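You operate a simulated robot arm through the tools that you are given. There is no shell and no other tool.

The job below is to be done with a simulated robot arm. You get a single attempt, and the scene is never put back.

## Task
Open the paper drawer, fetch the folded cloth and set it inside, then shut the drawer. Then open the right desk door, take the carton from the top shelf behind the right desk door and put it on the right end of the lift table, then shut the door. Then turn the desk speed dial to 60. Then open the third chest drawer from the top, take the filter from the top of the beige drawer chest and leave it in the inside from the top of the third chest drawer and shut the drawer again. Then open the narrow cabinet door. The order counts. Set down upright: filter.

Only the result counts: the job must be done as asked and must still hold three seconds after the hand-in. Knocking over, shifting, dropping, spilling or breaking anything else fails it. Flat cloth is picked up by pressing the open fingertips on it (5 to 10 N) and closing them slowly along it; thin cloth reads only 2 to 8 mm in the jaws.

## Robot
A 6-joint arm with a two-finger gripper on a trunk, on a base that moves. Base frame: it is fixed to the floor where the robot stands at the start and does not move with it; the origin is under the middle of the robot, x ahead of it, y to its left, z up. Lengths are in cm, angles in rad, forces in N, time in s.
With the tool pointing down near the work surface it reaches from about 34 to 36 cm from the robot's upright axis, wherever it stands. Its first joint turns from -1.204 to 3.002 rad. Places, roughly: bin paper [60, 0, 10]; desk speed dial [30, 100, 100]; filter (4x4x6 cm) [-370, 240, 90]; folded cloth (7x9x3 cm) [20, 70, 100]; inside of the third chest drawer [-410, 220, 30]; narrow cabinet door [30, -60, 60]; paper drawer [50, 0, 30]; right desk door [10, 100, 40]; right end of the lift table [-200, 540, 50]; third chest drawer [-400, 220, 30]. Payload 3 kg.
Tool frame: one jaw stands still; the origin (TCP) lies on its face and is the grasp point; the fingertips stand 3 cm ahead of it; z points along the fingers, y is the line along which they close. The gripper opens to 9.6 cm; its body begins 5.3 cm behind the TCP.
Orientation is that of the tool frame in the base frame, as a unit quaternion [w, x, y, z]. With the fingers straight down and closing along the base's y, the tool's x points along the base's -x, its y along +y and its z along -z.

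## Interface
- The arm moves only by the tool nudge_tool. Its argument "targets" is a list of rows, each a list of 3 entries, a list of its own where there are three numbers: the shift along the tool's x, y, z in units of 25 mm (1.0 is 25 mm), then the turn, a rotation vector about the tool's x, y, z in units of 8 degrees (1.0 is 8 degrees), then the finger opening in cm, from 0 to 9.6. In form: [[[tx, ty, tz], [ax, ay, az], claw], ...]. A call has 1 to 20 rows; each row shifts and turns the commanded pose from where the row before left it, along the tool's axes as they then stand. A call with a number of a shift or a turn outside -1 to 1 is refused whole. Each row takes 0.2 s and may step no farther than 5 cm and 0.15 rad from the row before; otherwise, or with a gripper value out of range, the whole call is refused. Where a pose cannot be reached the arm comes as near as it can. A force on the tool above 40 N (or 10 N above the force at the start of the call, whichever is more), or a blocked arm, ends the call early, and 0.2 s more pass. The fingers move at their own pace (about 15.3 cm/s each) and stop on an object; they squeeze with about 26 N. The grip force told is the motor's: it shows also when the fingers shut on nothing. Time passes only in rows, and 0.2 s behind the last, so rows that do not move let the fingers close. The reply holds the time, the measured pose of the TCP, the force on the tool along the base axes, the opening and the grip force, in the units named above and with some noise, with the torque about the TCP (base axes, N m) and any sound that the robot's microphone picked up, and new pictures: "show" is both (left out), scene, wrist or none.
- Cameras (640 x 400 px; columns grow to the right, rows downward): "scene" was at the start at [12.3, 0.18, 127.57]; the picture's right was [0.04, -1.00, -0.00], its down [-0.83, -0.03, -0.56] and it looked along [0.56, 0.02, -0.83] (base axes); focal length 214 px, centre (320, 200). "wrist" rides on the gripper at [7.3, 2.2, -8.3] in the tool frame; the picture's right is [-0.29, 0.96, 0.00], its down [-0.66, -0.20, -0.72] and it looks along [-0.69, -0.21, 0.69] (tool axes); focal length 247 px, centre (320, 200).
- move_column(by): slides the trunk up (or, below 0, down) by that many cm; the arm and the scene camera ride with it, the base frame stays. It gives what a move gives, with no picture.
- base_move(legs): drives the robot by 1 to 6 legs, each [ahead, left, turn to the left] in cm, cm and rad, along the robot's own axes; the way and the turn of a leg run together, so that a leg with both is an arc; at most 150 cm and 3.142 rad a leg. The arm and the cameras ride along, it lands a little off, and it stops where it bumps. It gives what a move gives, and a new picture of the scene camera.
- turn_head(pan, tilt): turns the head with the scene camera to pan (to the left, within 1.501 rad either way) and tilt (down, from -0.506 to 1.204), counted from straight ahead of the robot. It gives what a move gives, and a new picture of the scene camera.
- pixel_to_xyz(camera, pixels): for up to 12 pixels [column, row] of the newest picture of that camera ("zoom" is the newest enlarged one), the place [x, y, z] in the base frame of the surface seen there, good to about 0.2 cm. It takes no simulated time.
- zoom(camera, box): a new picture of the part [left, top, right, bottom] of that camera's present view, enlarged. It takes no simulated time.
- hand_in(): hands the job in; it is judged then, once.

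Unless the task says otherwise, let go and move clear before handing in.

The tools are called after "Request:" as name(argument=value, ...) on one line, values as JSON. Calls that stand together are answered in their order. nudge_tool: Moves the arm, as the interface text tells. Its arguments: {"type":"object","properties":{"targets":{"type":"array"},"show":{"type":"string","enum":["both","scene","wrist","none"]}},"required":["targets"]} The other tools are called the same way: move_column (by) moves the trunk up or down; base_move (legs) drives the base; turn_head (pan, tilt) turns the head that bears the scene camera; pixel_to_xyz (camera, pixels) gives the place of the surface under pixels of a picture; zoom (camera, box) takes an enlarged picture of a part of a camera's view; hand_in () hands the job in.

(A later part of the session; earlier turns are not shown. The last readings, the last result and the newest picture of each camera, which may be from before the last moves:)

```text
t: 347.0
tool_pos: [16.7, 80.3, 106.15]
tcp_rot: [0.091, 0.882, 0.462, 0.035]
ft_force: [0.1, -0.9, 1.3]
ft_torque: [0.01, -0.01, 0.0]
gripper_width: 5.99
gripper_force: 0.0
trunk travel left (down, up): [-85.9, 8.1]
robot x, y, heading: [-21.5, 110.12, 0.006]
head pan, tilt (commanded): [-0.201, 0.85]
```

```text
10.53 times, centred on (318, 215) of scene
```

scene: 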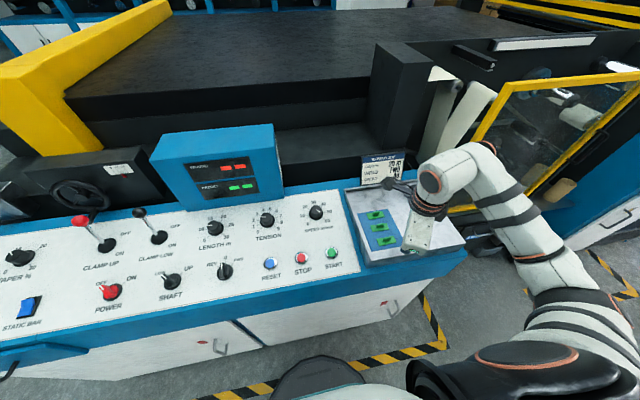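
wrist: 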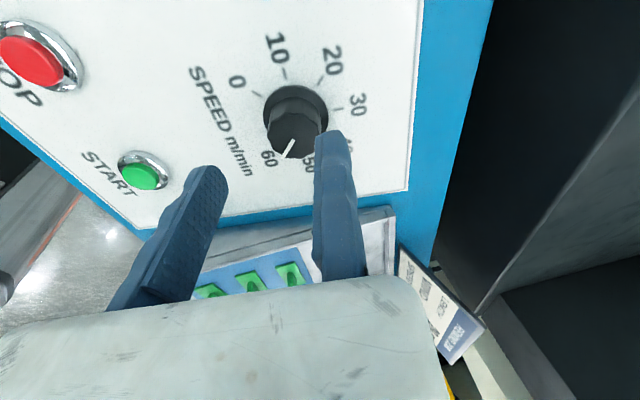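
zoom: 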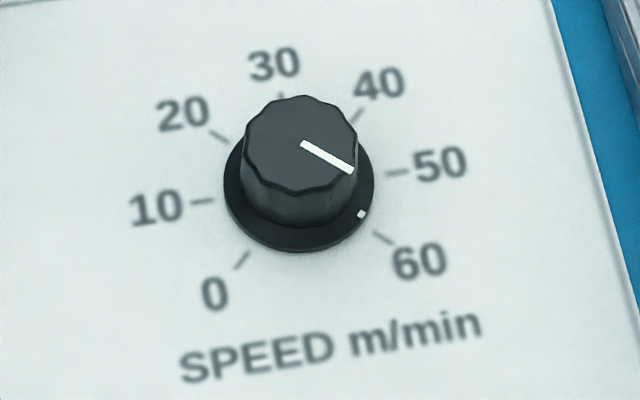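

The mark reads about 59 — some 4–5° short. I'll return, re-grip the knob and add that small turn.

Request:
base_move(legs=[[-35, 0, 0], [0, -45, 0], [0, 0, 0.711], [23, 26.4, 0], [20, -17.4, 0]])

```text
t: 356.9
tool_pos: [18.11, 103.19, 106.19]
tcp_rot: [0.072, 0.662, 0.743, 0.066]
ft_force: [-0.4, -1.0, 0.4]
ft_torque: [-0.01, -0.01, 0.01]
gripper_width: 6.01
gripper_force: 0.0
trunk travel left (down, up): [-85.9, 8.1]
robot x, y, heading: [-30.26, 100.53, 0.729]
head pan, tilt (commanded): [-0.201, 0.85]
```

scene: 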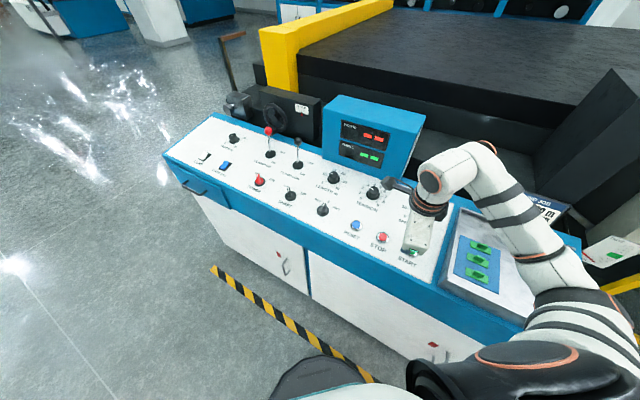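

Request:
nudge_tool(targets=[[[0, 0, 0], [0, 0, -1], 6], [[0, 0, 0], [0, 0, -1], 6], [[0, 0, 0], [0, 0, -1], 6], [[0, 0, 0], [0, 0, -1], 6]], show="none")

Request:
base_move(legs=[[9.9, -8.9, 0]])

Request:
nudge_tool(targets=[[[0, 0, 0.6], [0, 0, 0], 6]], show="wrist")

Request:
zoom(camera="wrist", box=[180, 20, 400, 220])

```text
t: 357.9
tool_pos: [18.16, 103.16, 106.18]
tcp_rot: [0.087, 0.431, 0.897, 0.043]
ft_force: [-0.8, -0.3, -0.4]
ft_torque: [0.01, 0.02, 0.02]
gripper_width: 6.0
gripper_force: 0.1
trunk travel left (down, up): [-85.9, 8.1]
robot x, y, heading: [-29.59, 100.27, 0.727]
head pan, tilt (commanded): [-0.201, 0.85]
```

```text
t: 359.2
tool_pos: [31.38, 103.08, 106.09]
tcp_rot: [0.088, 0.432, 0.897, 0.043]
ft_force: [0.2, 0.0, -0.1]
ft_torque: [0.01, -0.02, -0.01]
gripper_width: 5.99
gripper_force: 0.1
trunk travel left (down, up): [-85.9, 8.1]
robot x, y, heading: [-16.69, 99.68, 0.728]
head pan, tilt (commanded): [-0.201, 0.85]
```

scene: 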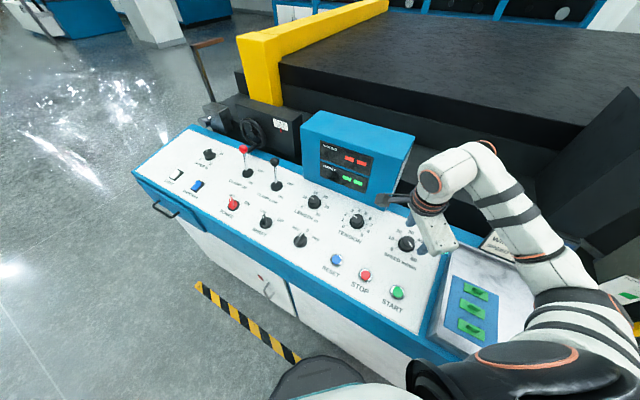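

```text
t: 359.6
tool_pos: [31.82, 103.05, 104.75]
tcp_rot: [0.088, 0.431, 0.897, 0.044]
ft_force: [0.2, 0.2, 0.0]
ft_torque: [-0.01, -0.02, 0.01]
gripper_width: 5.99
gripper_force: 0.1
trunk travel left (down, up): [-85.9, 8.1]
robot x, y, heading: [-16.8, 100.08, 0.726]
head pan, tilt (commanded): [-0.201, 0.85]
```

wrist: 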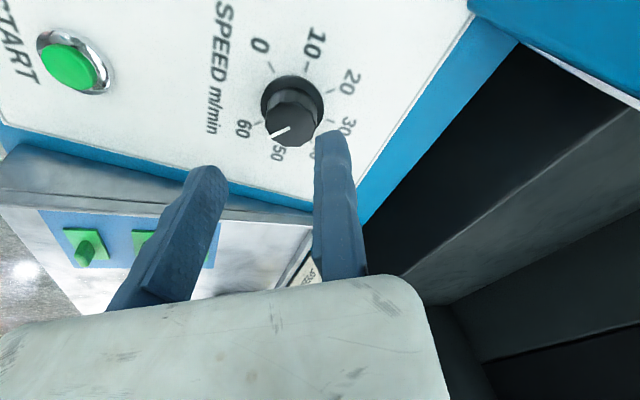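

```text
2.00 times, centred on (290, 120) of wrist
```

zoom: 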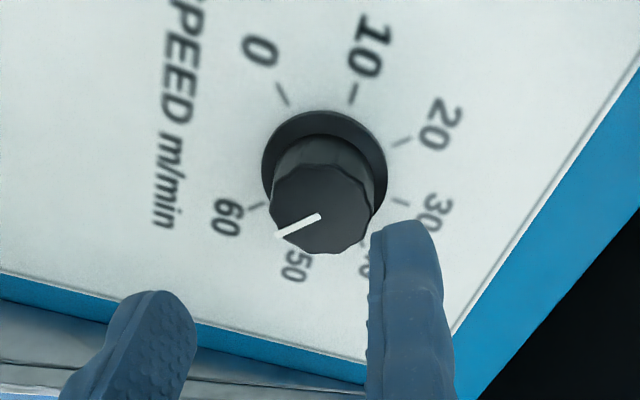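

Request:
pixel_to_xyz(camera="zoom", pixels=[[274, 200], [370, 215], [322, 250], [322, 168], [320, 212], [280, 234], [350, 240], [285, 240]])

```text
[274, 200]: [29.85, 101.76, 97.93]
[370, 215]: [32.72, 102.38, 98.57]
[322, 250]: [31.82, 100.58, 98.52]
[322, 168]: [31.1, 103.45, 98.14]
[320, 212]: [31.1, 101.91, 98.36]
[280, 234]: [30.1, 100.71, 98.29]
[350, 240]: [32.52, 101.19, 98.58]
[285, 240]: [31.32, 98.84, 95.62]
```

Request:
nudge_tool(targets=[[[0.11, -0.05, 0.7], [0, 0, 0], 6], [[0, 0, 0.7], [0, 0, 0], 6], [[0, 0, 0.7], [0, 0, 0], 6], [[0, 0, 0], [0, 0, 0], 4.5], [[0, 0, 0], [0, 0, 0], 3.4], [[0, 0, 0], [0, 0, 0], 2.6], [[0, 0, 0], [0, 0, 0], 2.2]], show="wrist")

```text
t: 361.2
tool_pos: [32.39, 103.04, 99.42]
tcp_rot: [0.086, 0.432, 0.897, 0.043]
ft_force: [-6.2, -4.2, -1.5]
ft_torque: [-0.76, 1.35, -0.14]
gripper_width: 3.48
gripper_force: 45.4
trunk travel left (down, up): [-85.9, 8.1]
robot x, y, heading: [-16.59, 100.4, 0.725]
head pan, tilt (commanded): [-0.201, 0.85]
```

wrist: 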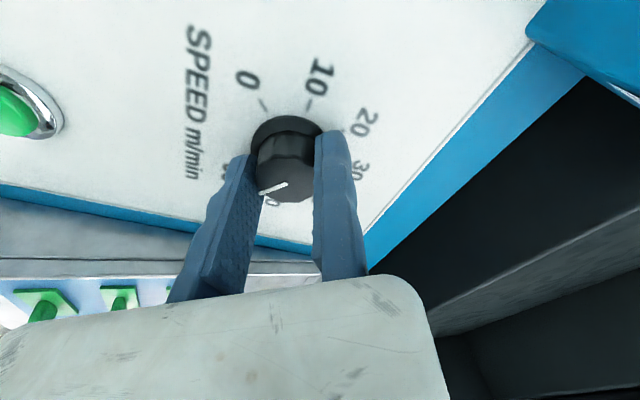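

Gripped. Turn 4.8° more, then read.

Request:
nudge_tool(targets=[[[-0.028, -0.001, 0], [0, 0, 0.3], 2.2], [[-0.028, -0.001, 0], [0, 0, 0.3], 2.2], [[0, 0, 0], [0, 0, 0], 2.2]], show="wrist")

```text
t: 362.0
tool_pos: [32.68, 102.97, 99.46]
tcp_rot: [0.085, 0.469, 0.878, 0.047]
ft_force: [-4.8, -6.7, -3.3]
ft_torque: [-1.26, 0.34, 0.41]
gripper_width: 3.45
gripper_force: 44.5
trunk travel left (down, up): [-85.9, 8.1]
robot x, y, heading: [-16.69, 100.32, 0.725]
head pan, tilt (commanded): [-0.201, 0.85]
```

wrist: 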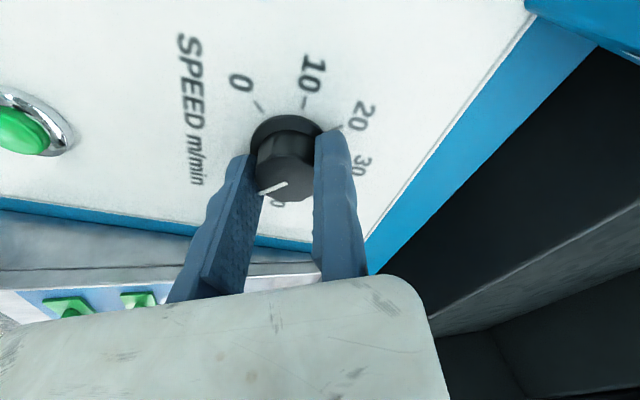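

Request:
nudge_tool(targets=[[[0, 0, 0], [0, 0, 0], 4], [[0, 0, 0], [0, 0, 0], 6], [[0, 0.06, 0], [0, 0, 0], 6], [[0, 0, -1], [0, 0, 0], 6], [[0, 0, -0.9], [0, 0, 0], 6]], show="wrist")

Request:
zoom(camera="wrist", box=[200, 20, 380, 180])

```text
t: 363.2
tool_pos: [32.01, 103.23, 104.14]
tcp_rot: [0.086, 0.469, 0.878, 0.047]
ft_force: [-0.4, 0.0, 0.4]
ft_torque: [0.01, 0.03, -0.01]
gripper_width: 6.0
gripper_force: 0.1
trunk travel left (down, up): [-85.9, 8.1]
robot x, y, heading: [-16.72, 99.98, 0.729]
head pan, tilt (commanded): [-0.201, 0.85]
```

wrist: 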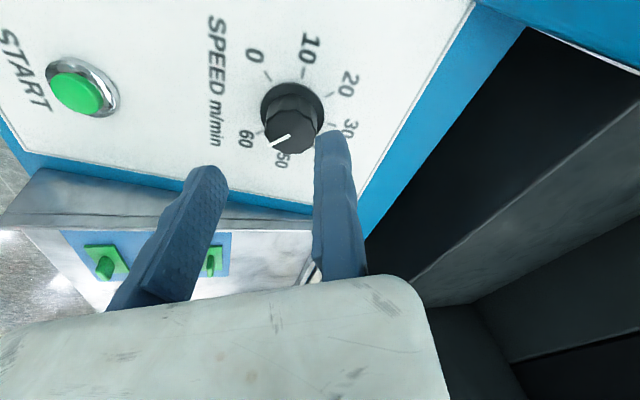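

```text
2.50 times, centred on (290, 100) of wrist
```

zoom: 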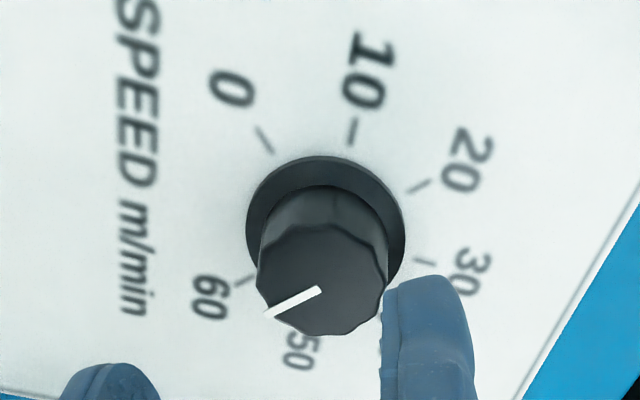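

Request:
base_move(legs=[[-30.2, 26.2, 0], [0, 0, -0.725], [0, 10, 0], [35, 0, 0]])

Request:
zoom(camera="scene", box=[296, 196, 340, 234])

```text
t: 370.2
tool_pos: [16.88, 79.59, 104.1]
tcp_rot: [0.097, 0.75, 0.654, 0.014]
ft_force: [1.8, 1.0, 0.0]
ft_torque: [-0.02, 0.0, -0.02]
gripper_width: 6.01
gripper_force: 0.1
trunk travel left (down, up): [-85.9, 8.1]
robot x, y, heading: [-21.72, 109.63, 0.002]
head pan, tilt (commanded): [-0.201, 0.85]
```

scene: 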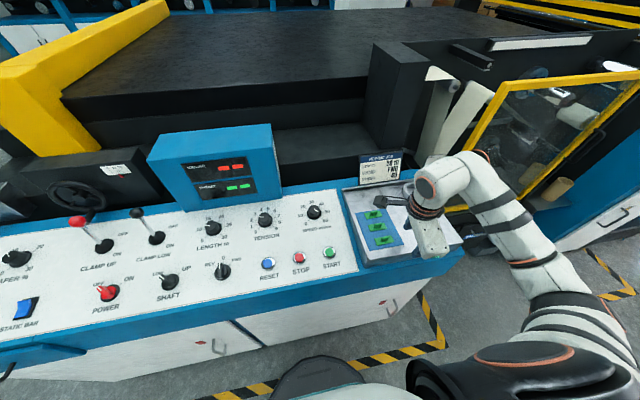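

```text
10.53 times, centred on (318, 215) of scene
```

zoom: 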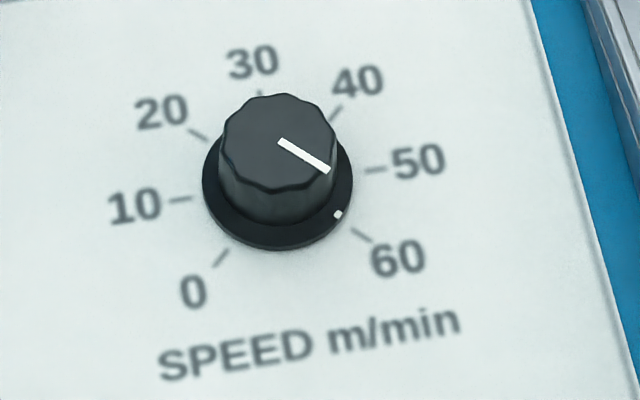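

The pointer now measures ≈134°, i.e. ≈59.7 – good. Part four: drive over to the beige drawer chest near (−400,220) and look.

Request:
base_move(legs=[[-60, 0, 0], [0, 0, 3.14], [95, -50, 0], [95, -50, 0]])

Request:
turn_head(pan=0.0, tilt=0.5)

```text
t: 391.2
tool_pos: [-311.78, 234.22, 104.25]
tcp_rot: [-0.015, -0.664, 0.742, 0.097]
ft_force: [-0.2, -0.6, -0.6]
ft_torque: [-0.02, 0.0, 0.01]
gripper_width: 5.99
gripper_force: 0.2
trunk travel left (down, up): [-85.9, 8.1]
robot x, y, heading: [-273.01, 204.71, -3.122]
head pan, tilt (commanded): [-0.201, 0.85]
```

scene: 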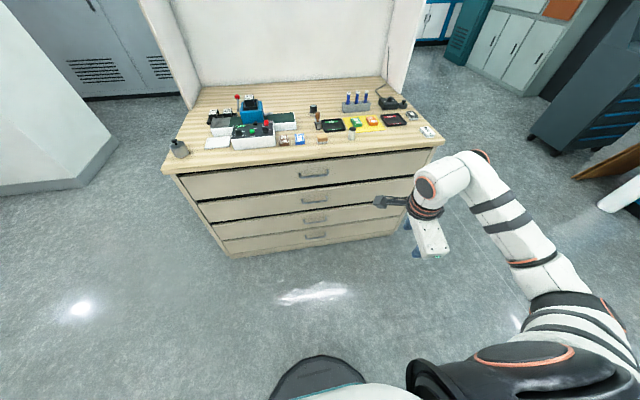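

```text
t: 392.1
tool_pos: [-311.77, 234.12, 104.08]
tcp_rot: [-0.015, -0.663, 0.742, 0.097]
ft_force: [-0.9, -0.2, 0.7]
ft_torque: [0.01, 0.0, 0.03]
gripper_width: 6.01
gripper_force: 0.0
trunk travel left (down, up): [-85.9, 8.1]
robot x, y, heading: [-272.93, 205.39, -3.116]
head pan, tilt (commanded): [0.0, 0.499]
```

scene: 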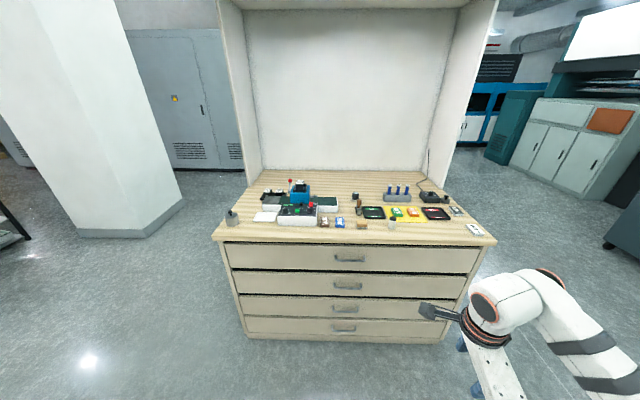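

The beige chest has four drawers facing me; third handle at (345,308). Zoom on the top to find the filter.

Request:
zoom(camera="scene", box=[210, 165, 500, 245])

Request:
zoom(camera="scene", box=[300, 180, 480, 345])

```text
2.21 times, centred on (355, 205) of scene
```

zoom: 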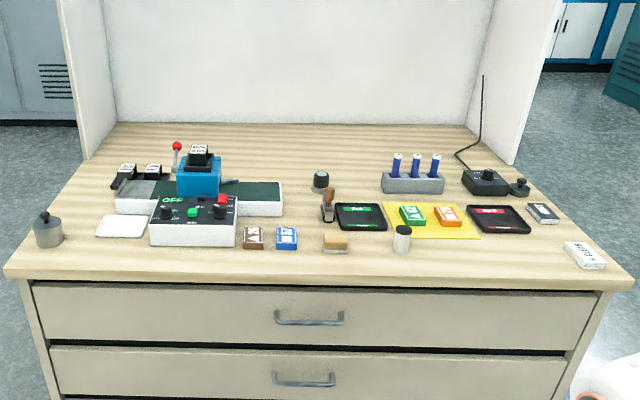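

```text
2.42 times, centred on (390, 262) of scene
```

zoom: 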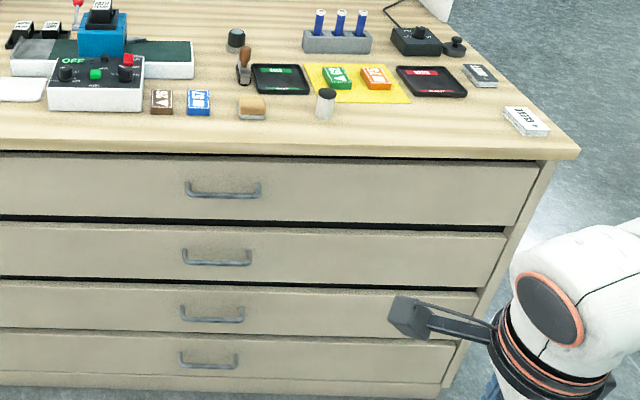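

The white cylinder with a dark cap at zoom (325,103) should be the filter (nominal (−370,240,90)). Measure it and the drawers.

Request:
pixel_to_xyz(camera="zoom", pixels=[[325, 105], [327, 93], [318, 105], [334, 105], [325, 118], [325, 130], [210, 318], [210, 262], [210, 366], [182, 318], [242, 318], [210, 300]])

Request:
pixel_to_xyz(camera="scene", pixels=[[243, 310], [455, 310], [350, 300], [350, 270], [350, 325], [345, 308], [250, 330], [330, 240], [360, 235], [345, 225], [220, 238], [495, 240]])

```text
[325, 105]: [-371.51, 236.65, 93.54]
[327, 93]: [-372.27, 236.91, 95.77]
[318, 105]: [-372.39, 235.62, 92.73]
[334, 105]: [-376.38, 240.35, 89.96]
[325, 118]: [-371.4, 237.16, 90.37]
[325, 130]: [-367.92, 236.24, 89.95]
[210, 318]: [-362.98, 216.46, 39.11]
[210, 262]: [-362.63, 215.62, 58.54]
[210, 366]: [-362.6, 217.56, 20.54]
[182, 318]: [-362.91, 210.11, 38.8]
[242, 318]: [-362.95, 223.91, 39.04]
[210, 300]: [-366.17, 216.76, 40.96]
```

```text
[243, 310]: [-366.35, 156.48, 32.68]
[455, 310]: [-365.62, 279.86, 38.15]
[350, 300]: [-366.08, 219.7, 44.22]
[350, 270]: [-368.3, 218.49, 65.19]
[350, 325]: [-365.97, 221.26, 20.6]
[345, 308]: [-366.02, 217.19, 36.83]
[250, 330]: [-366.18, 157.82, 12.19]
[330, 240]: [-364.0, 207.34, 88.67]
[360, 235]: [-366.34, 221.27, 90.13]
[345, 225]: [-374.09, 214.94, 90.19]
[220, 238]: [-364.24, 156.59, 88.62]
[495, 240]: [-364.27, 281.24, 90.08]
```

Third drawer: handle bar at (−362.9, y 210–224, z 39). The filter stands at about (−373.3, 236.9), z 90–96. First turn the tool to point ahead with jaws closing vertically.

Request:
nudge_tool(targets=[[[0, 0, -1], [0, 0, 0], 9.6], [[0, 0, -1], [0, 0, 0], 9.6], [[0, 0, -1], [0, 0, 0], 9.6], [[0, 0, -1], [0, 0, 0], 9.6], [[0, 0, -1], [0, 0, 0], 9.6], [[0, 0.4, 0], [-1, 0, 0], 9.6], [[0, 0.4, 0.05], [-1, 0, 0], 9.6], [[0, 0.4, 0.1], [-1, 0, 0], 9.6], [[0, 0.4, 0.2], [-1, 0, 0], 9.6], [[0, 0.3, 0.3], [-1, 0, 0], 9.6], [[0, 0.25, 0.4], [-1, 0, 0], 9.6], [[0, 0.2, 0.4], [-1, 0, 0], 9.6], [[0, 0.15, 0.4], [-1, 0, 0], 9.6], [[0, 0, 0.4], [-1, 0, 0], 9.6], [[0, 0, 0.4], [-1, 0, 0], 9.6]], show="scene")

```text
t: 395.2
tool_pos: [-325.02, 229.95, 125.15]
tcp_rot: [-0.436, -0.51, 0.508, 0.54]
ft_force: [-0.5, 0.3, -0.5]
ft_torque: [-0.02, -0.02, -0.02]
gripper_width: 9.59
gripper_force: 0.0
out of reach, approached as far as the arm can: row 3, 4, 5, 6, 7, 8, 9, 13, 14, 15
trunk travel left (down, up): [-85.9, 8.1]
robot x, y, heading: [-272.76, 205.34, -3.115]
head pan, tilt (commanded): [0.0, 0.499]
```

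scene: 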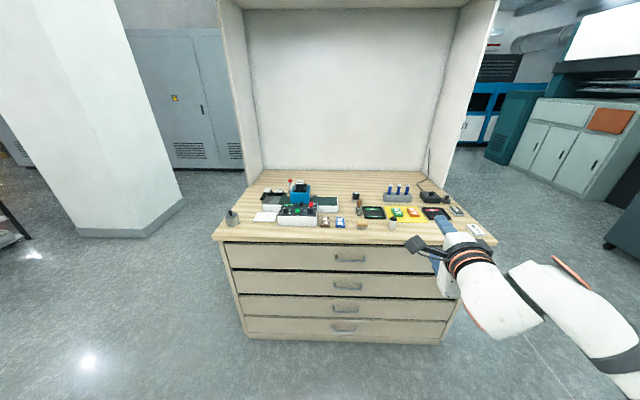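

Nearly right; correct 6° of yaw and roll, then lower the trunk 85 cm for the handle height.

Request:
nudge_tool(targets=[[[0, 0, 0], [0, 0.7, 0.75], 9.6]], show="none")

Request:
move_column(by=-40)

Request:
move_column(by=-40)

Request:
move_column(by=-4.5)

Request:
turn_head(pan=-0.2, tilt=0.35)

```text
t: 395.6
tool_pos: [-324.75, 230.04, 125.06]
tcp_rot: [-0.491, -0.498, 0.51, 0.501]
ft_force: [0.4, -0.1, 0.1]
ft_torque: [0.01, 0.02, -0.03]
gripper_width: 9.56
gripper_force: 0.0
trunk travel left (down, up): [-85.9, 8.1]
robot x, y, heading: [-272.53, 205.03, -3.113]
head pan, tilt (commanded): [0.0, 0.499]
```

```text
t: 399.5
tool_pos: [-324.72, 229.91, 85.07]
tcp_rot: [-0.491, -0.497, 0.509, 0.503]
ft_force: [0.3, 0.2, -0.4]
ft_torque: [-0.04, -0.04, -0.01]
gripper_width: 9.6
gripper_force: 0.0
trunk travel left (down, up): [-45.9, 48.1]
robot x, y, heading: [-273.07, 204.91, -3.116]
head pan, tilt (commanded): [0.0, 0.499]
```

```text
t: 403.3
tool_pos: [-324.88, 229.94, 45.11]
tcp_rot: [-0.491, -0.498, 0.509, 0.502]
ft_force: [0.3, 1.1, -0.6]
ft_torque: [0.04, 0.01, -0.03]
gripper_width: 9.61
gripper_force: 0.1
trunk travel left (down, up): [-5.9, 88.1]
robot x, y, heading: [-273.05, 205.08, -3.123]
head pan, tilt (commanded): [0.0, 0.499]
```

```text
t: 404.2
tool_pos: [-324.83, 229.91, 40.57]
tcp_rot: [-0.49, -0.498, 0.509, 0.502]
ft_force: [-0.3, 1.1, 0.2]
ft_torque: [-0.01, 0.02, 0.03]
gripper_width: 9.6
gripper_force: 0.0
trunk travel left (down, up): [-1.4, 92.6]
robot x, y, heading: [-272.63, 205.36, -3.116]
head pan, tilt (commanded): [0.0, 0.499]
```

```text
t: 404.9
tool_pos: [-324.78, 230.0, 40.6]
tcp_rot: [-0.49, -0.498, 0.51, 0.502]
ft_force: [0.1, 0.2, 0.1]
ft_torque: [-0.03, 0.0, 0.0]
gripper_width: 9.6
gripper_force: 0.1
trunk travel left (down, up): [-1.4, 92.6]
robot x, y, heading: [-272.52, 205.11, -3.115]
head pan, tilt (commanded): [-0.201, 0.351]
```

scene: 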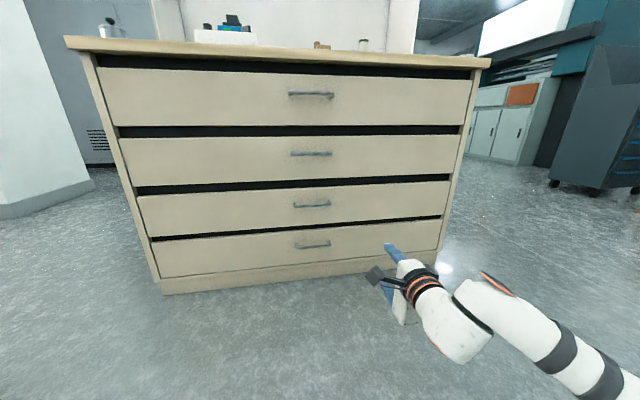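

Now the third handle is at (312,204) seen nearly level. Measure it precisely.

Request:
zoom(camera="scene", box=[270, 180, 360, 260])

Request:
pixel_to_xyz(camera="scene", pixels=[[300, 187], [440, 183], [145, 200], [300, 226], [150, 235], [440, 215]])

```text
5.00 times, centred on (315, 220) of scene
```

zoom: 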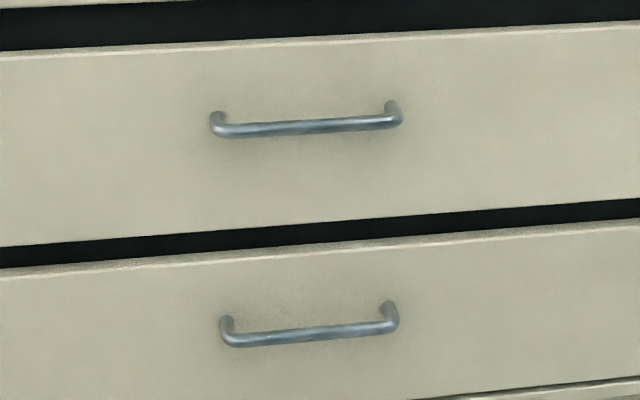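

```text
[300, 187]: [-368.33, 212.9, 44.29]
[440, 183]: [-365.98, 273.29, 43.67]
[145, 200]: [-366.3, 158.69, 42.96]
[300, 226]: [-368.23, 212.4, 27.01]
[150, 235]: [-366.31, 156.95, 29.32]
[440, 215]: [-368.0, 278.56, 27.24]
```

Request:
pixel_to_xyz(camera="zoom", pixels=[[225, 130], [300, 128], [390, 121], [300, 122], [300, 134], [216, 118], [392, 105], [300, 60], [300, 220], [300, 328], [300, 90]])

```text
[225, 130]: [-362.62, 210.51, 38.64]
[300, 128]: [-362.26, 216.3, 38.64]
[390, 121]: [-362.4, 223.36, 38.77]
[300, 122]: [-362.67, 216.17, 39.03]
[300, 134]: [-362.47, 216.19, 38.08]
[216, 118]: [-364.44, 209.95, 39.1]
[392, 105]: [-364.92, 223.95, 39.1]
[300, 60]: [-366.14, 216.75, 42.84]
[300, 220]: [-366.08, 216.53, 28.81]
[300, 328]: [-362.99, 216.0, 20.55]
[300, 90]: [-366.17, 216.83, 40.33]
```

Bar: x≈−362.8, z 38.0–39.1, centre y 217. Drive so the tool is in line and 4 cm short of it.

Request:
base_move(legs=[[0, 12.5, 0], [32, 0, 0]])

Request:
nudge_tool(targets=[[[0, 0, 0], [0, 0, 0], 9.6]], show="wrist")

```text
t: 407.9
tool_pos: [-356.46, 216.59, 40.57]
tcp_rot: [-0.491, -0.497, 0.51, 0.501]
ft_force: [0.1, -0.9, -0.3]
ft_torque: [0.0, 0.02, 0.0]
gripper_width: 9.61
gripper_force: 0.0
trunk travel left (down, up): [-1.4, 92.6]
robot x, y, heading: [-304.78, 191.54, -3.115]
head pan, tilt (commanded): [-0.201, 0.351]
```

scene: 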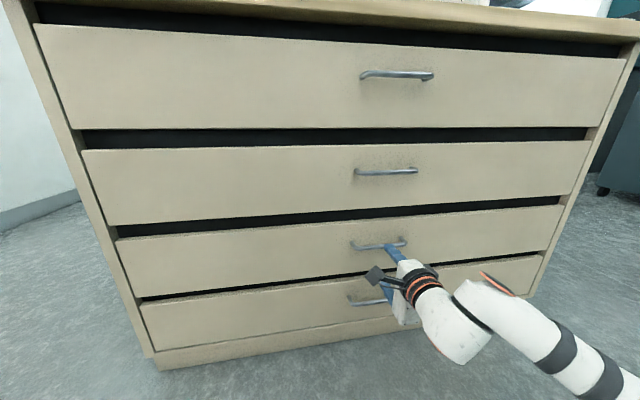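

```text
t: 408.3
tool_pos: [-356.57, 216.59, 40.5]
tcp_rot: [-0.49, -0.498, 0.51, 0.502]
ft_force: [-0.8, 0.4, -0.4]
ft_torque: [0.0, -0.01, 0.02]
gripper_width: 9.59
gripper_force: 0.1
trunk travel left (down, up): [-1.4, 92.6]
robot x, y, heading: [-304.26, 191.47, -3.117]
head pan, tilt (commanded): [-0.201, 0.351]
```

wrist: 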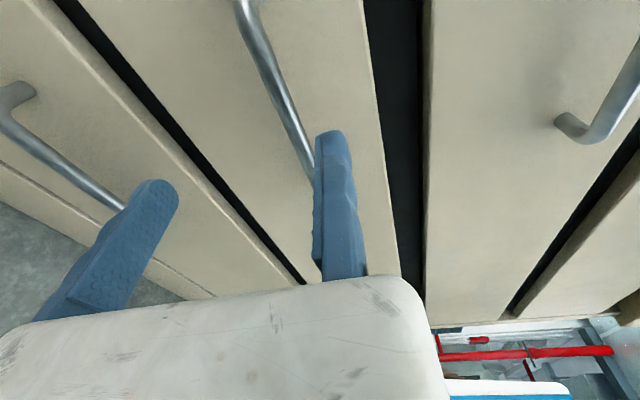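

The bar lies just below the fixed jaw. Advance 5.2 cm, lower 0.9 cm and close.

Request:
nudge_tool(targets=[[[0, 0, 0.7], [0, 0, 0], 9.6], [[0, 0, 0.7], [0, 0, 0], 9.6], [[0, 0, 0.66], [0, 0, 0], 9.6]], show="wrist")

```text
t: 409.1
tool_pos: [-361.67, 216.65, 40.44]
tcp_rot: [-0.489, -0.498, 0.509, 0.503]
ft_force: [-0.7, 1.0, 0.3]
ft_torque: [-0.02, 0.0, -0.03]
gripper_width: 9.61
gripper_force: 0.1
trunk travel left (down, up): [-1.4, 92.6]
robot x, y, heading: [-303.97, 191.47, -3.119]
head pan, tilt (commanded): [-0.201, 0.351]
```

wrist: 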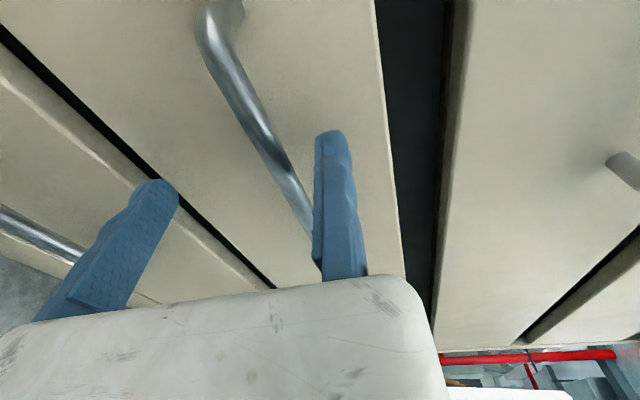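

Request:
nudge_tool(targets=[[[0, -0.4, 0], [0, 0, 0], 9.6], [[0, 0, 0], [0, 0, 0], 5], [[0, 0, 0], [0, 0, 0], 2.5], [[0, 0, 0], [0, 0, 0], 1], [[0, 0, 0], [0, 0, 0], 0.4], [[0, 0, 0], [0, 0, 0], 0]], show="wrist")

```text
t: 410.5
tool_pos: [-361.65, 216.69, 39.07]
tcp_rot: [-0.489, -0.499, 0.512, 0.5]
ft_force: [11.3, -6.4, -19.1]
ft_torque: [0.17, -0.28, -0.24]
gripper_width: 1.17
gripper_force: 44.8
trunk travel left (down, up): [-1.4, 92.6]
robot x, y, heading: [-304.38, 191.68, -3.116]
head pan, tilt (commanded): [-0.201, 0.351]
```

wrist: 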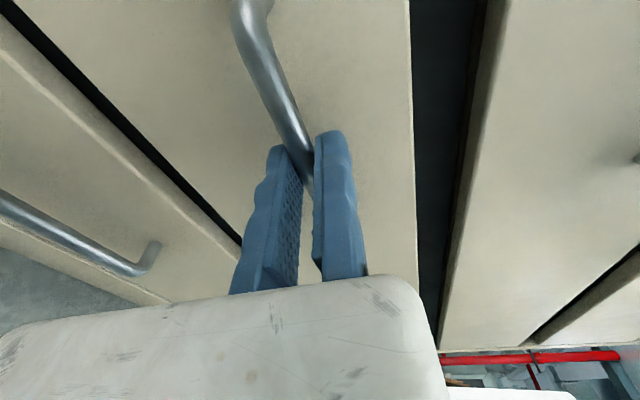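

The bar is gripped (1.17 cm, 45 N). Pull the drawer open by driving back in steps.

Request:
base_move(legs=[[-15, 0, 0]])

Request:
base_move(legs=[[-13, 0, 0]])

```text
t: 412.0
tool_pos: [-347.19, 216.69, 39.03]
tcp_rot: [-0.49, -0.5, 0.512, 0.497]
ft_force: [-2.6, 0.1, -5.2]
ft_torque: [0.42, -0.13, 0.79]
gripper_width: 1.15
gripper_force: 45.5
trunk travel left (down, up): [-1.4, 92.6]
robot x, y, heading: [-289.78, 191.94, -3.111]
head pan, tilt (commanded): [-0.201, 0.351]
stopped in leg 1: the force on the tool passed its limit at 40 N (the readings are from after the stop); the commanded pose is now the measured one
```

scene: 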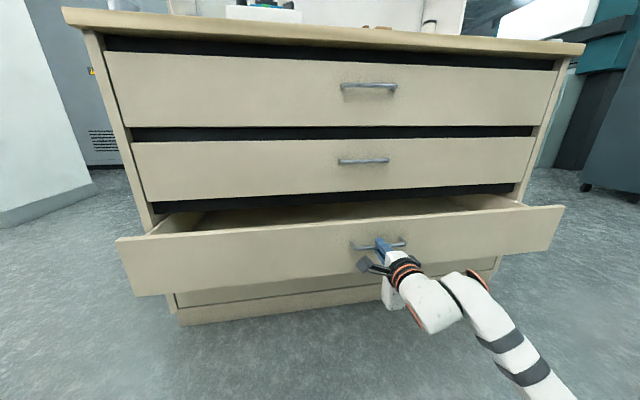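

```text
t: 413.2
tool_pos: [-334.37, 216.76, 39.13]
tcp_rot: [-0.491, -0.502, 0.51, 0.495]
ft_force: [3.5, -33.5, -15.5]
ft_torque: [0.48, -0.28, 0.6]
gripper_width: 1.22
gripper_force: 45.7
trunk travel left (down, up): [-1.4, 92.6]
robot x, y, heading: [-277.04, 192.6, -3.111]
head pan, tilt (commanded): [-0.201, 0.351]
```

scene: 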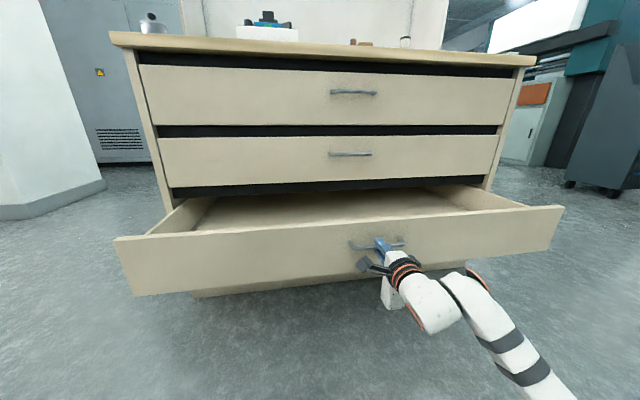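

Drawer is ~27 cm open. Release and back off, then look inside from above.

Request:
nudge_tool(targets=[[[0, 0, 0], [0, 0, 0], 3], [[0, 0, 0], [0, 0, 0], 9.6], [[0, 0.2, 0], [0, 0, 0], 9.6], [[0, 0, -0.9], [0, 0, 0], 9.6], [[0, 0, -0.9], [0, 0, 0], 9.6]], show="none")

Request:
base_move(legs=[[-25, 0, 0]])

Request:
move_column(by=40)

Request:
move_column(by=40)

Request:
turn_head(pan=-0.1, tilt=0.6)

```text
t: 414.4
tool_pos: [-330.01, 216.87, 39.77]
tcp_rot: [-0.493, -0.501, 0.51, 0.496]
ft_force: [-0.6, 0.2, -0.5]
ft_torque: [0.0, -0.02, 0.02]
gripper_width: 9.57
gripper_force: 0.1
trunk travel left (down, up): [-1.4, 92.6]
robot x, y, heading: [-277.08, 192.47, -3.11]
head pan, tilt (commanded): [-0.201, 0.351]
```

```text
t: 416.3
tool_pos: [-304.85, 217.53, 39.85]
tcp_rot: [-0.494, -0.501, 0.51, 0.495]
ft_force: [0.3, -1.1, -0.1]
ft_torque: [0.0, 0.02, -0.03]
gripper_width: 9.63
gripper_force: 0.1
trunk travel left (down, up): [-1.4, 92.6]
robot x, y, heading: [-252.02, 192.86, -3.106]
head pan, tilt (commanded): [-0.201, 0.351]
```

scene: 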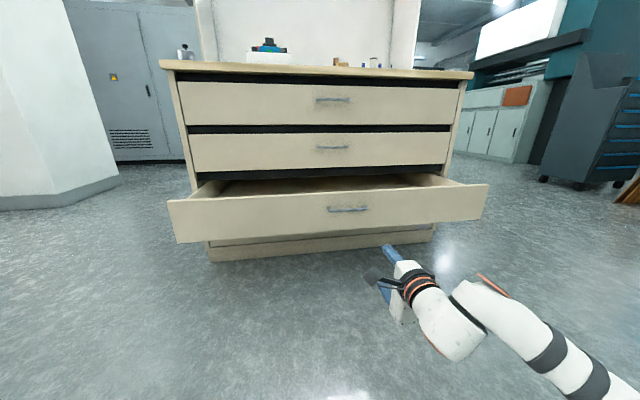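

```text
t: 420.1
tool_pos: [-304.91, 217.61, 79.82]
tcp_rot: [-0.493, -0.501, 0.51, 0.496]
ft_force: [-0.4, 0.0, -0.2]
ft_torque: [-0.01, 0.0, -0.01]
gripper_width: 9.6
gripper_force: 0.0
trunk travel left (down, up): [-41.4, 52.6]
robot x, y, heading: [-251.92, 192.99, -3.11]
head pan, tilt (commanded): [-0.201, 0.351]
```

```text
t: 423.9
tool_pos: [-304.88, 217.57, 119.76]
tcp_rot: [-0.493, -0.501, 0.51, 0.496]
ft_force: [-0.9, -0.6, 0.0]
ft_torque: [-0.03, 0.01, 0.02]
gripper_width: 9.59
gripper_force: 0.2
trunk travel left (down, up): [-81.4, 12.6]
robot x, y, heading: [-252.19, 193.33, -3.113]
head pan, tilt (commanded): [-0.201, 0.351]
```

```text
t: 424.7
tool_pos: [-304.79, 217.49, 119.85]
tcp_rot: [-0.493, -0.501, 0.51, 0.495]
ft_force: [-0.6, -0.4, -0.4]
ft_torque: [0.01, 0.02, 0.01]
gripper_width: 9.6
gripper_force: 0.0
trunk travel left (down, up): [-81.4, 12.6]
robot x, y, heading: [-252.4, 193.02, -3.108]
head pan, tilt (commanded): [-0.099, 0.6]
```

scene: 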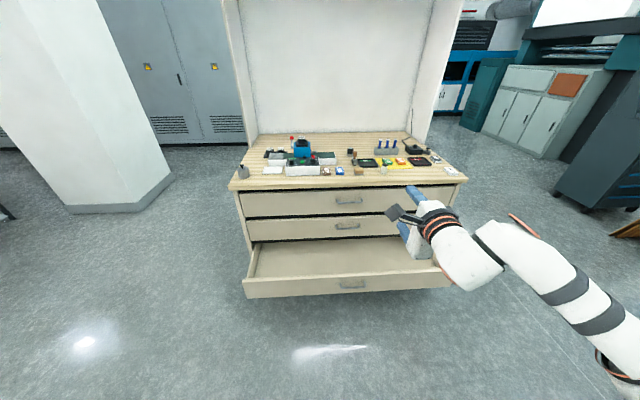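

Request:
pixel_to_xyz(camera="scene", pixels=[[320, 262], [350, 258], [290, 265], [260, 262], [330, 279], [330, 246], [255, 281], [390, 265], [383, 168], [300, 245]])

Request:
zoom(camera="scene", box=[230, 130, 470, 300])

```text
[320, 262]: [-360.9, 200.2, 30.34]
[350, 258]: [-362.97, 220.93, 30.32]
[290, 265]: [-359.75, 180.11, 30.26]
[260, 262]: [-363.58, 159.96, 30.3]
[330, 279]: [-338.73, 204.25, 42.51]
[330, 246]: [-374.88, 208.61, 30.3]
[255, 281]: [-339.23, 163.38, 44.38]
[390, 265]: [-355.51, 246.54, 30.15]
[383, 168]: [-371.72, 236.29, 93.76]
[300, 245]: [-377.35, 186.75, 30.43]
```

```text
2.35 times, centred on (350, 215) of scene
```

zoom: 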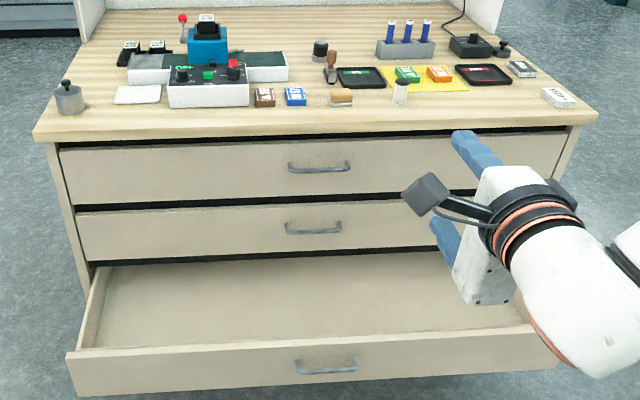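

The drawer is empty: floor z=30.3, front panel x≈−339 with rim 44.4. Now measure the filter and its neighbours.

Request:
zoom(camera="scene", box=[340, 140, 430, 190])

Request:
pixel_to_xyz(camera="zoom", pixels=[[307, 200], [310, 185], [297, 205], [322, 205], [308, 222], [128, 220], [145, 215], [330, 180], [290, 160], [200, 165], [352, 165], [285, 205]])

```text
7.11 times, centred on (385, 165) of scene
```

zoom: 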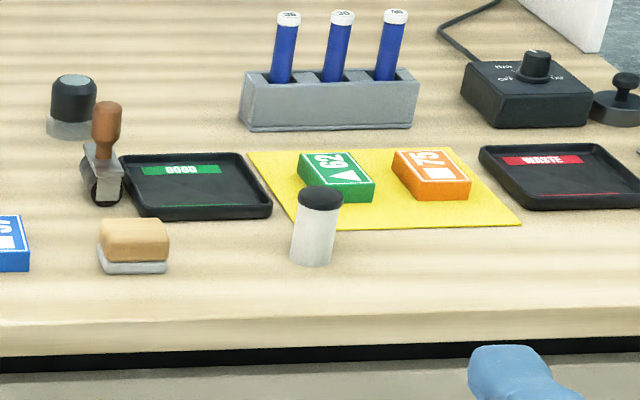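

```text
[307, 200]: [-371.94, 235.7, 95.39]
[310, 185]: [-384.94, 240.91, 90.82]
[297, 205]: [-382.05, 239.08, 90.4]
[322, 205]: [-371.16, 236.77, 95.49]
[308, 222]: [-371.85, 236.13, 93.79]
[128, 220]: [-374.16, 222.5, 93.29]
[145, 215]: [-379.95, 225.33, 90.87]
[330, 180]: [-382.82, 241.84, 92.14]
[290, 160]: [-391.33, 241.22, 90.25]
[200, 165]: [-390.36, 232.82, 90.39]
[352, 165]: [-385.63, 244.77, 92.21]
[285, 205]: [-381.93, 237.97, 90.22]
```

Reach will be tight with the drawer open, so let me check my own base's size by looking down.

Request:
turn_head(pan=0.0, tilt=1.2)

Request:
pixel_to_xyz(camera="scene", pixels=[[320, 300], [320, 320], [320, 340], [320, 360], [320, 280], [280, 330], [360, 330], [320, 390], [250, 380]])

```text
t: 425.7
tool_pos: [-304.88, 217.61, 119.87]
tcp_rot: [-0.493, -0.501, 0.51, 0.496]
ft_force: [-0.1, 0.2, 0.0]
ft_torque: [0.01, 0.0, 0.01]
gripper_width: 9.57
gripper_force: 0.1
trunk travel left (down, up): [-81.4, 12.6]
robot x, y, heading: [-252.22, 193.17, -3.112]
head pan, tilt (commanded): [0.0, 1.201]
```

scene: 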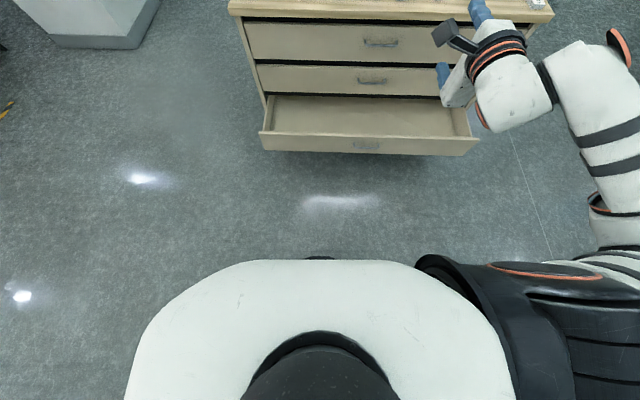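

```text
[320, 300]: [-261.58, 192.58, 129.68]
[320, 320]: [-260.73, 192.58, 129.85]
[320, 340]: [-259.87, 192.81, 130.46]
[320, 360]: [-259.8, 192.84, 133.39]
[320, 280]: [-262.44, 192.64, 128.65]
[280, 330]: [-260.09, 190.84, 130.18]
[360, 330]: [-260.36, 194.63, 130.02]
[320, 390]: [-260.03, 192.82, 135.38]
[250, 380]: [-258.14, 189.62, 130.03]
```

Request:
pixel_to_xyz(camera="scene", pixels=[[318, 257], [305, 258], [335, 258], [318, 262], [250, 275], [400, 268], [440, 270]])

Request:
zoom(camera="scene", box=[280, 240, 360, 290])

```text
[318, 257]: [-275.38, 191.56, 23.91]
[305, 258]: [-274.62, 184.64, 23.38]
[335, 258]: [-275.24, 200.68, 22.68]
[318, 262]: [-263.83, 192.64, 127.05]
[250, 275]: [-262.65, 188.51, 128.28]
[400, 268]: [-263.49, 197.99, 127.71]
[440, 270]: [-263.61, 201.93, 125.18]
```

```text
8.00 times, centred on (320, 265) of scene
```

zoom: 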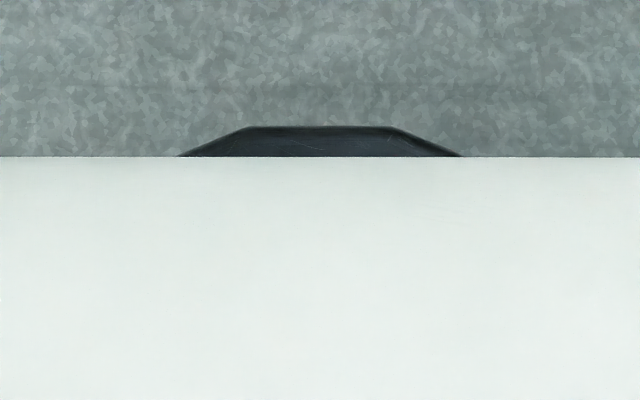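

The base is ~23 cm in radius and 24 cm tall, lower than the open drawer's bottom (≈27), so it can slip beneath. Now pitch the tool straight down while moving to a comfortable reach.

Request:
nudge_tool(targets=[[[-0.18, -0.32, -0.18], [1, 0, 0], 9.6], [[-0.18, -0.34, -0.13], [1, 0, 0], 9.6], [[-0.18, -0.36, -0.08], [1, 0, 0], 9.6], [[-0.18, -0.37, -0.03], [1, 0, 0], 9.6], [[-0.18, -0.37, 0.02], [1, 0, 0], 9.6], [[-0.18, -0.36, 0.07], [1, 0, 0], 9.6], [[-0.18, -0.35, 0.12], [1, 0, 0], 9.6], [[-0.18, -0.33, 0.16], [1, 0, 0], 9.6], [[-0.18, -0.3, 0.21], [1, 0, 0], 9.6], [[-0.18, -0.27, 0.25], [1, 0, 0], 9.6], [[-0.18, -0.23, 0.28], [1, 0, 0], 9.6], [[0, 0, 0], [0.25, 0, 0], 9.6]], show="none")

```text
t: 428.3
tool_pos: [-296.8, 228.86, 100.52]
tcp_rot: [0.003, -0.703, 0.711, -0.009]
ft_force: [0.2, 0.5, 0.0]
ft_torque: [-0.05, 0.02, -0.01]
gripper_width: 9.62
gripper_force: 0.0
out of reach, approached as far as the arm can: row 9, 10, 11, 12
trunk travel left (down, up): [-81.4, 12.6]
robot x, y, heading: [-251.84, 193.18, -3.108]
head pan, tilt (commanded): [0.0, 1.201]
```

Tool is straight down at 57 cm reach. Turn the base so this reach points at the chest (−x), shift to the filter's y, and approach.

Request:
move_column(by=3)

Request:
base_move(legs=[[0, 0, 0.67], [-27.4, -32.3, 0], [34.3, -29.1, 0]])

Request:
turn_head(pan=-0.5, tilt=0.7)

```text
t: 429.0
tool_pos: [-296.96, 228.73, 103.47]
tcp_rot: [0.003, -0.703, 0.711, -0.008]
ft_force: [-0.1, 0.7, -0.8]
ft_torque: [0.02, 0.01, -0.02]
gripper_width: 9.59
gripper_force: 0.1
trunk travel left (down, up): [-84.4, 9.6]
robot x, y, heading: [-252.15, 193.31, -3.114]
head pan, tilt (commanded): [0.0, 1.201]
```

```text
t: 435.8
tool_pos: [-354.37, 234.86, 103.55]
tcp_rot: [-0.006, 0.899, -0.438, 0.007]
ft_force: [0.3, 0.8, -0.1]
ft_torque: [0.02, 0.02, -0.03]
gripper_width: 9.57
gripper_force: 0.1
trunk travel left (down, up): [-84.4, 9.6]
robot x, y, heading: [-297.02, 234.84, -2.432]
head pan, tilt (commanded): [0.0, 1.201]
```

scene: 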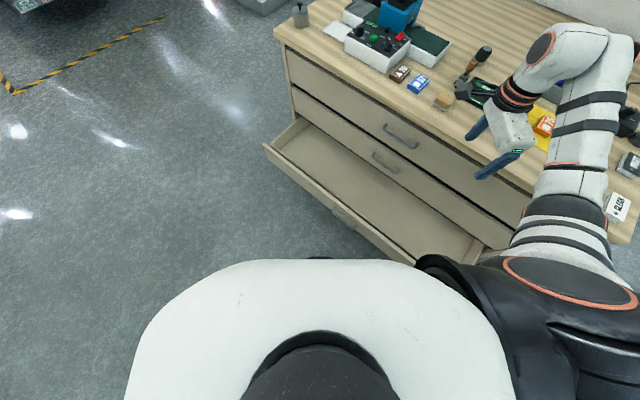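

```text
t: 436.7
tool_pos: [-354.49, 234.63, 103.52]
tcp_rot: [-0.005, 0.899, -0.437, 0.008]
ft_force: [0.2, 0.1, -0.2]
ft_torque: [0.0, 0.0, -0.01]
gripper_width: 9.58
gripper_force: 0.2
trunk travel left (down, up): [-84.4, 9.6]
robot x, y, heading: [-296.99, 235.29, -2.432]
head pan, tilt (commanded): [-0.499, 0.7]
```

scene: 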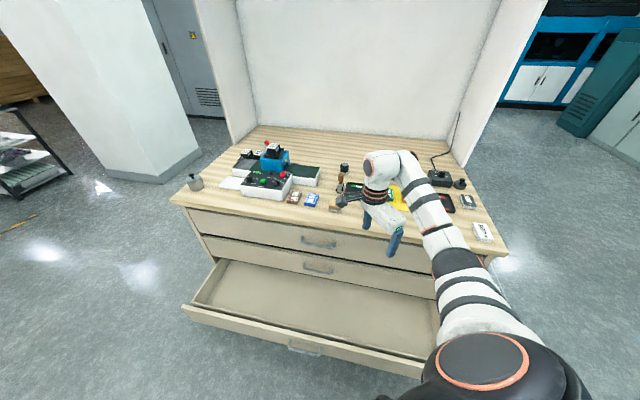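

Request:
nudge_tool(targets=[[[0, 0, 0], [0, 0, 0], 9.6]], show="wrist")

```text
t: 437.1
tool_pos: [-354.48, 234.75, 103.5]
tcp_rot: [-0.006, 0.899, -0.437, 0.008]
ft_force: [-0.4, -0.1, -0.1]
ft_torque: [0.02, 0.02, -0.02]
gripper_width: 9.59
gripper_force: 0.0
trunk travel left (down, up): [-84.4, 9.6]
robot x, y, heading: [-296.95, 234.83, -2.427]
head pan, tilt (commanded): [-0.499, 0.7]
```

wrist: 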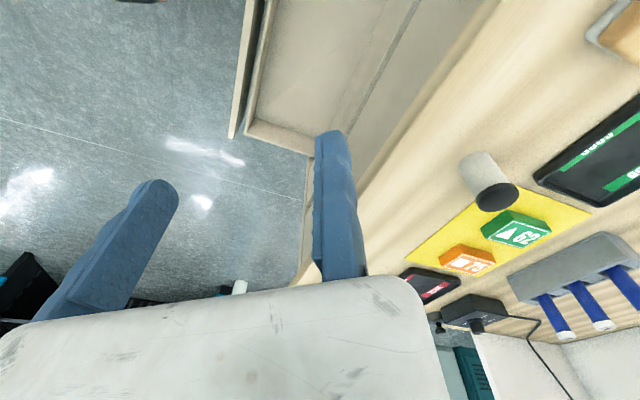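

The filter is in view at (487,178). Measure it from here.

Request:
zoom(camera="wrist", box=[430, 130, 570, 230])

Request:
pixel_to_xyz(camera="zoom", pixels=[[298, 270], [265, 262], [335, 255], [290, 300], [310, 235], [230, 180], [175, 145], [245, 120], [275, 200], [200, 200], [210, 105], [150, 160]])

```text
4.00 times, centred on (500, 180) of wrist
```

zoom: 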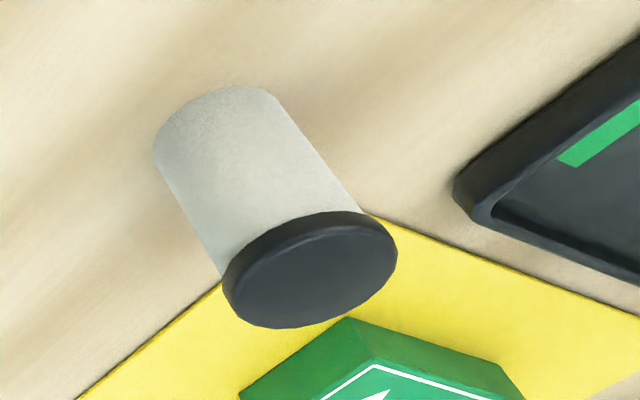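

```text
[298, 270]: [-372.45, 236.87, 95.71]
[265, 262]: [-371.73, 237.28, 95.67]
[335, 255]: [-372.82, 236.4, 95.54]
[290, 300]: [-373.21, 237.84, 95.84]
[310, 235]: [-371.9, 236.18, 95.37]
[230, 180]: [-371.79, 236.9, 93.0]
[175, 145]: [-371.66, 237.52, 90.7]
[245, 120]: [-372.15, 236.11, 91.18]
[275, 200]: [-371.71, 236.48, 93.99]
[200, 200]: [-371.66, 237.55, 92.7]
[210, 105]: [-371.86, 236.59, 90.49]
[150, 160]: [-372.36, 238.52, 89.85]
```

Request:
pixel_to_xyz(camera="zoom", pixels=[[312, 278], [234, 290], [390, 260], [290, 322], [335, 235], [370, 295], [255, 250], [345, 310], [270, 318]])

```text
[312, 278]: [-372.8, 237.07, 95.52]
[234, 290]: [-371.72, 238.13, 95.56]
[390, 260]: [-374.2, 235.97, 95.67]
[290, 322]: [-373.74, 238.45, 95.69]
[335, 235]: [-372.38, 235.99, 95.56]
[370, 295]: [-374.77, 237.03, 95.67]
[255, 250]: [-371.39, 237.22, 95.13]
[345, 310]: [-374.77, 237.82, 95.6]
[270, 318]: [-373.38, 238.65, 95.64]
```

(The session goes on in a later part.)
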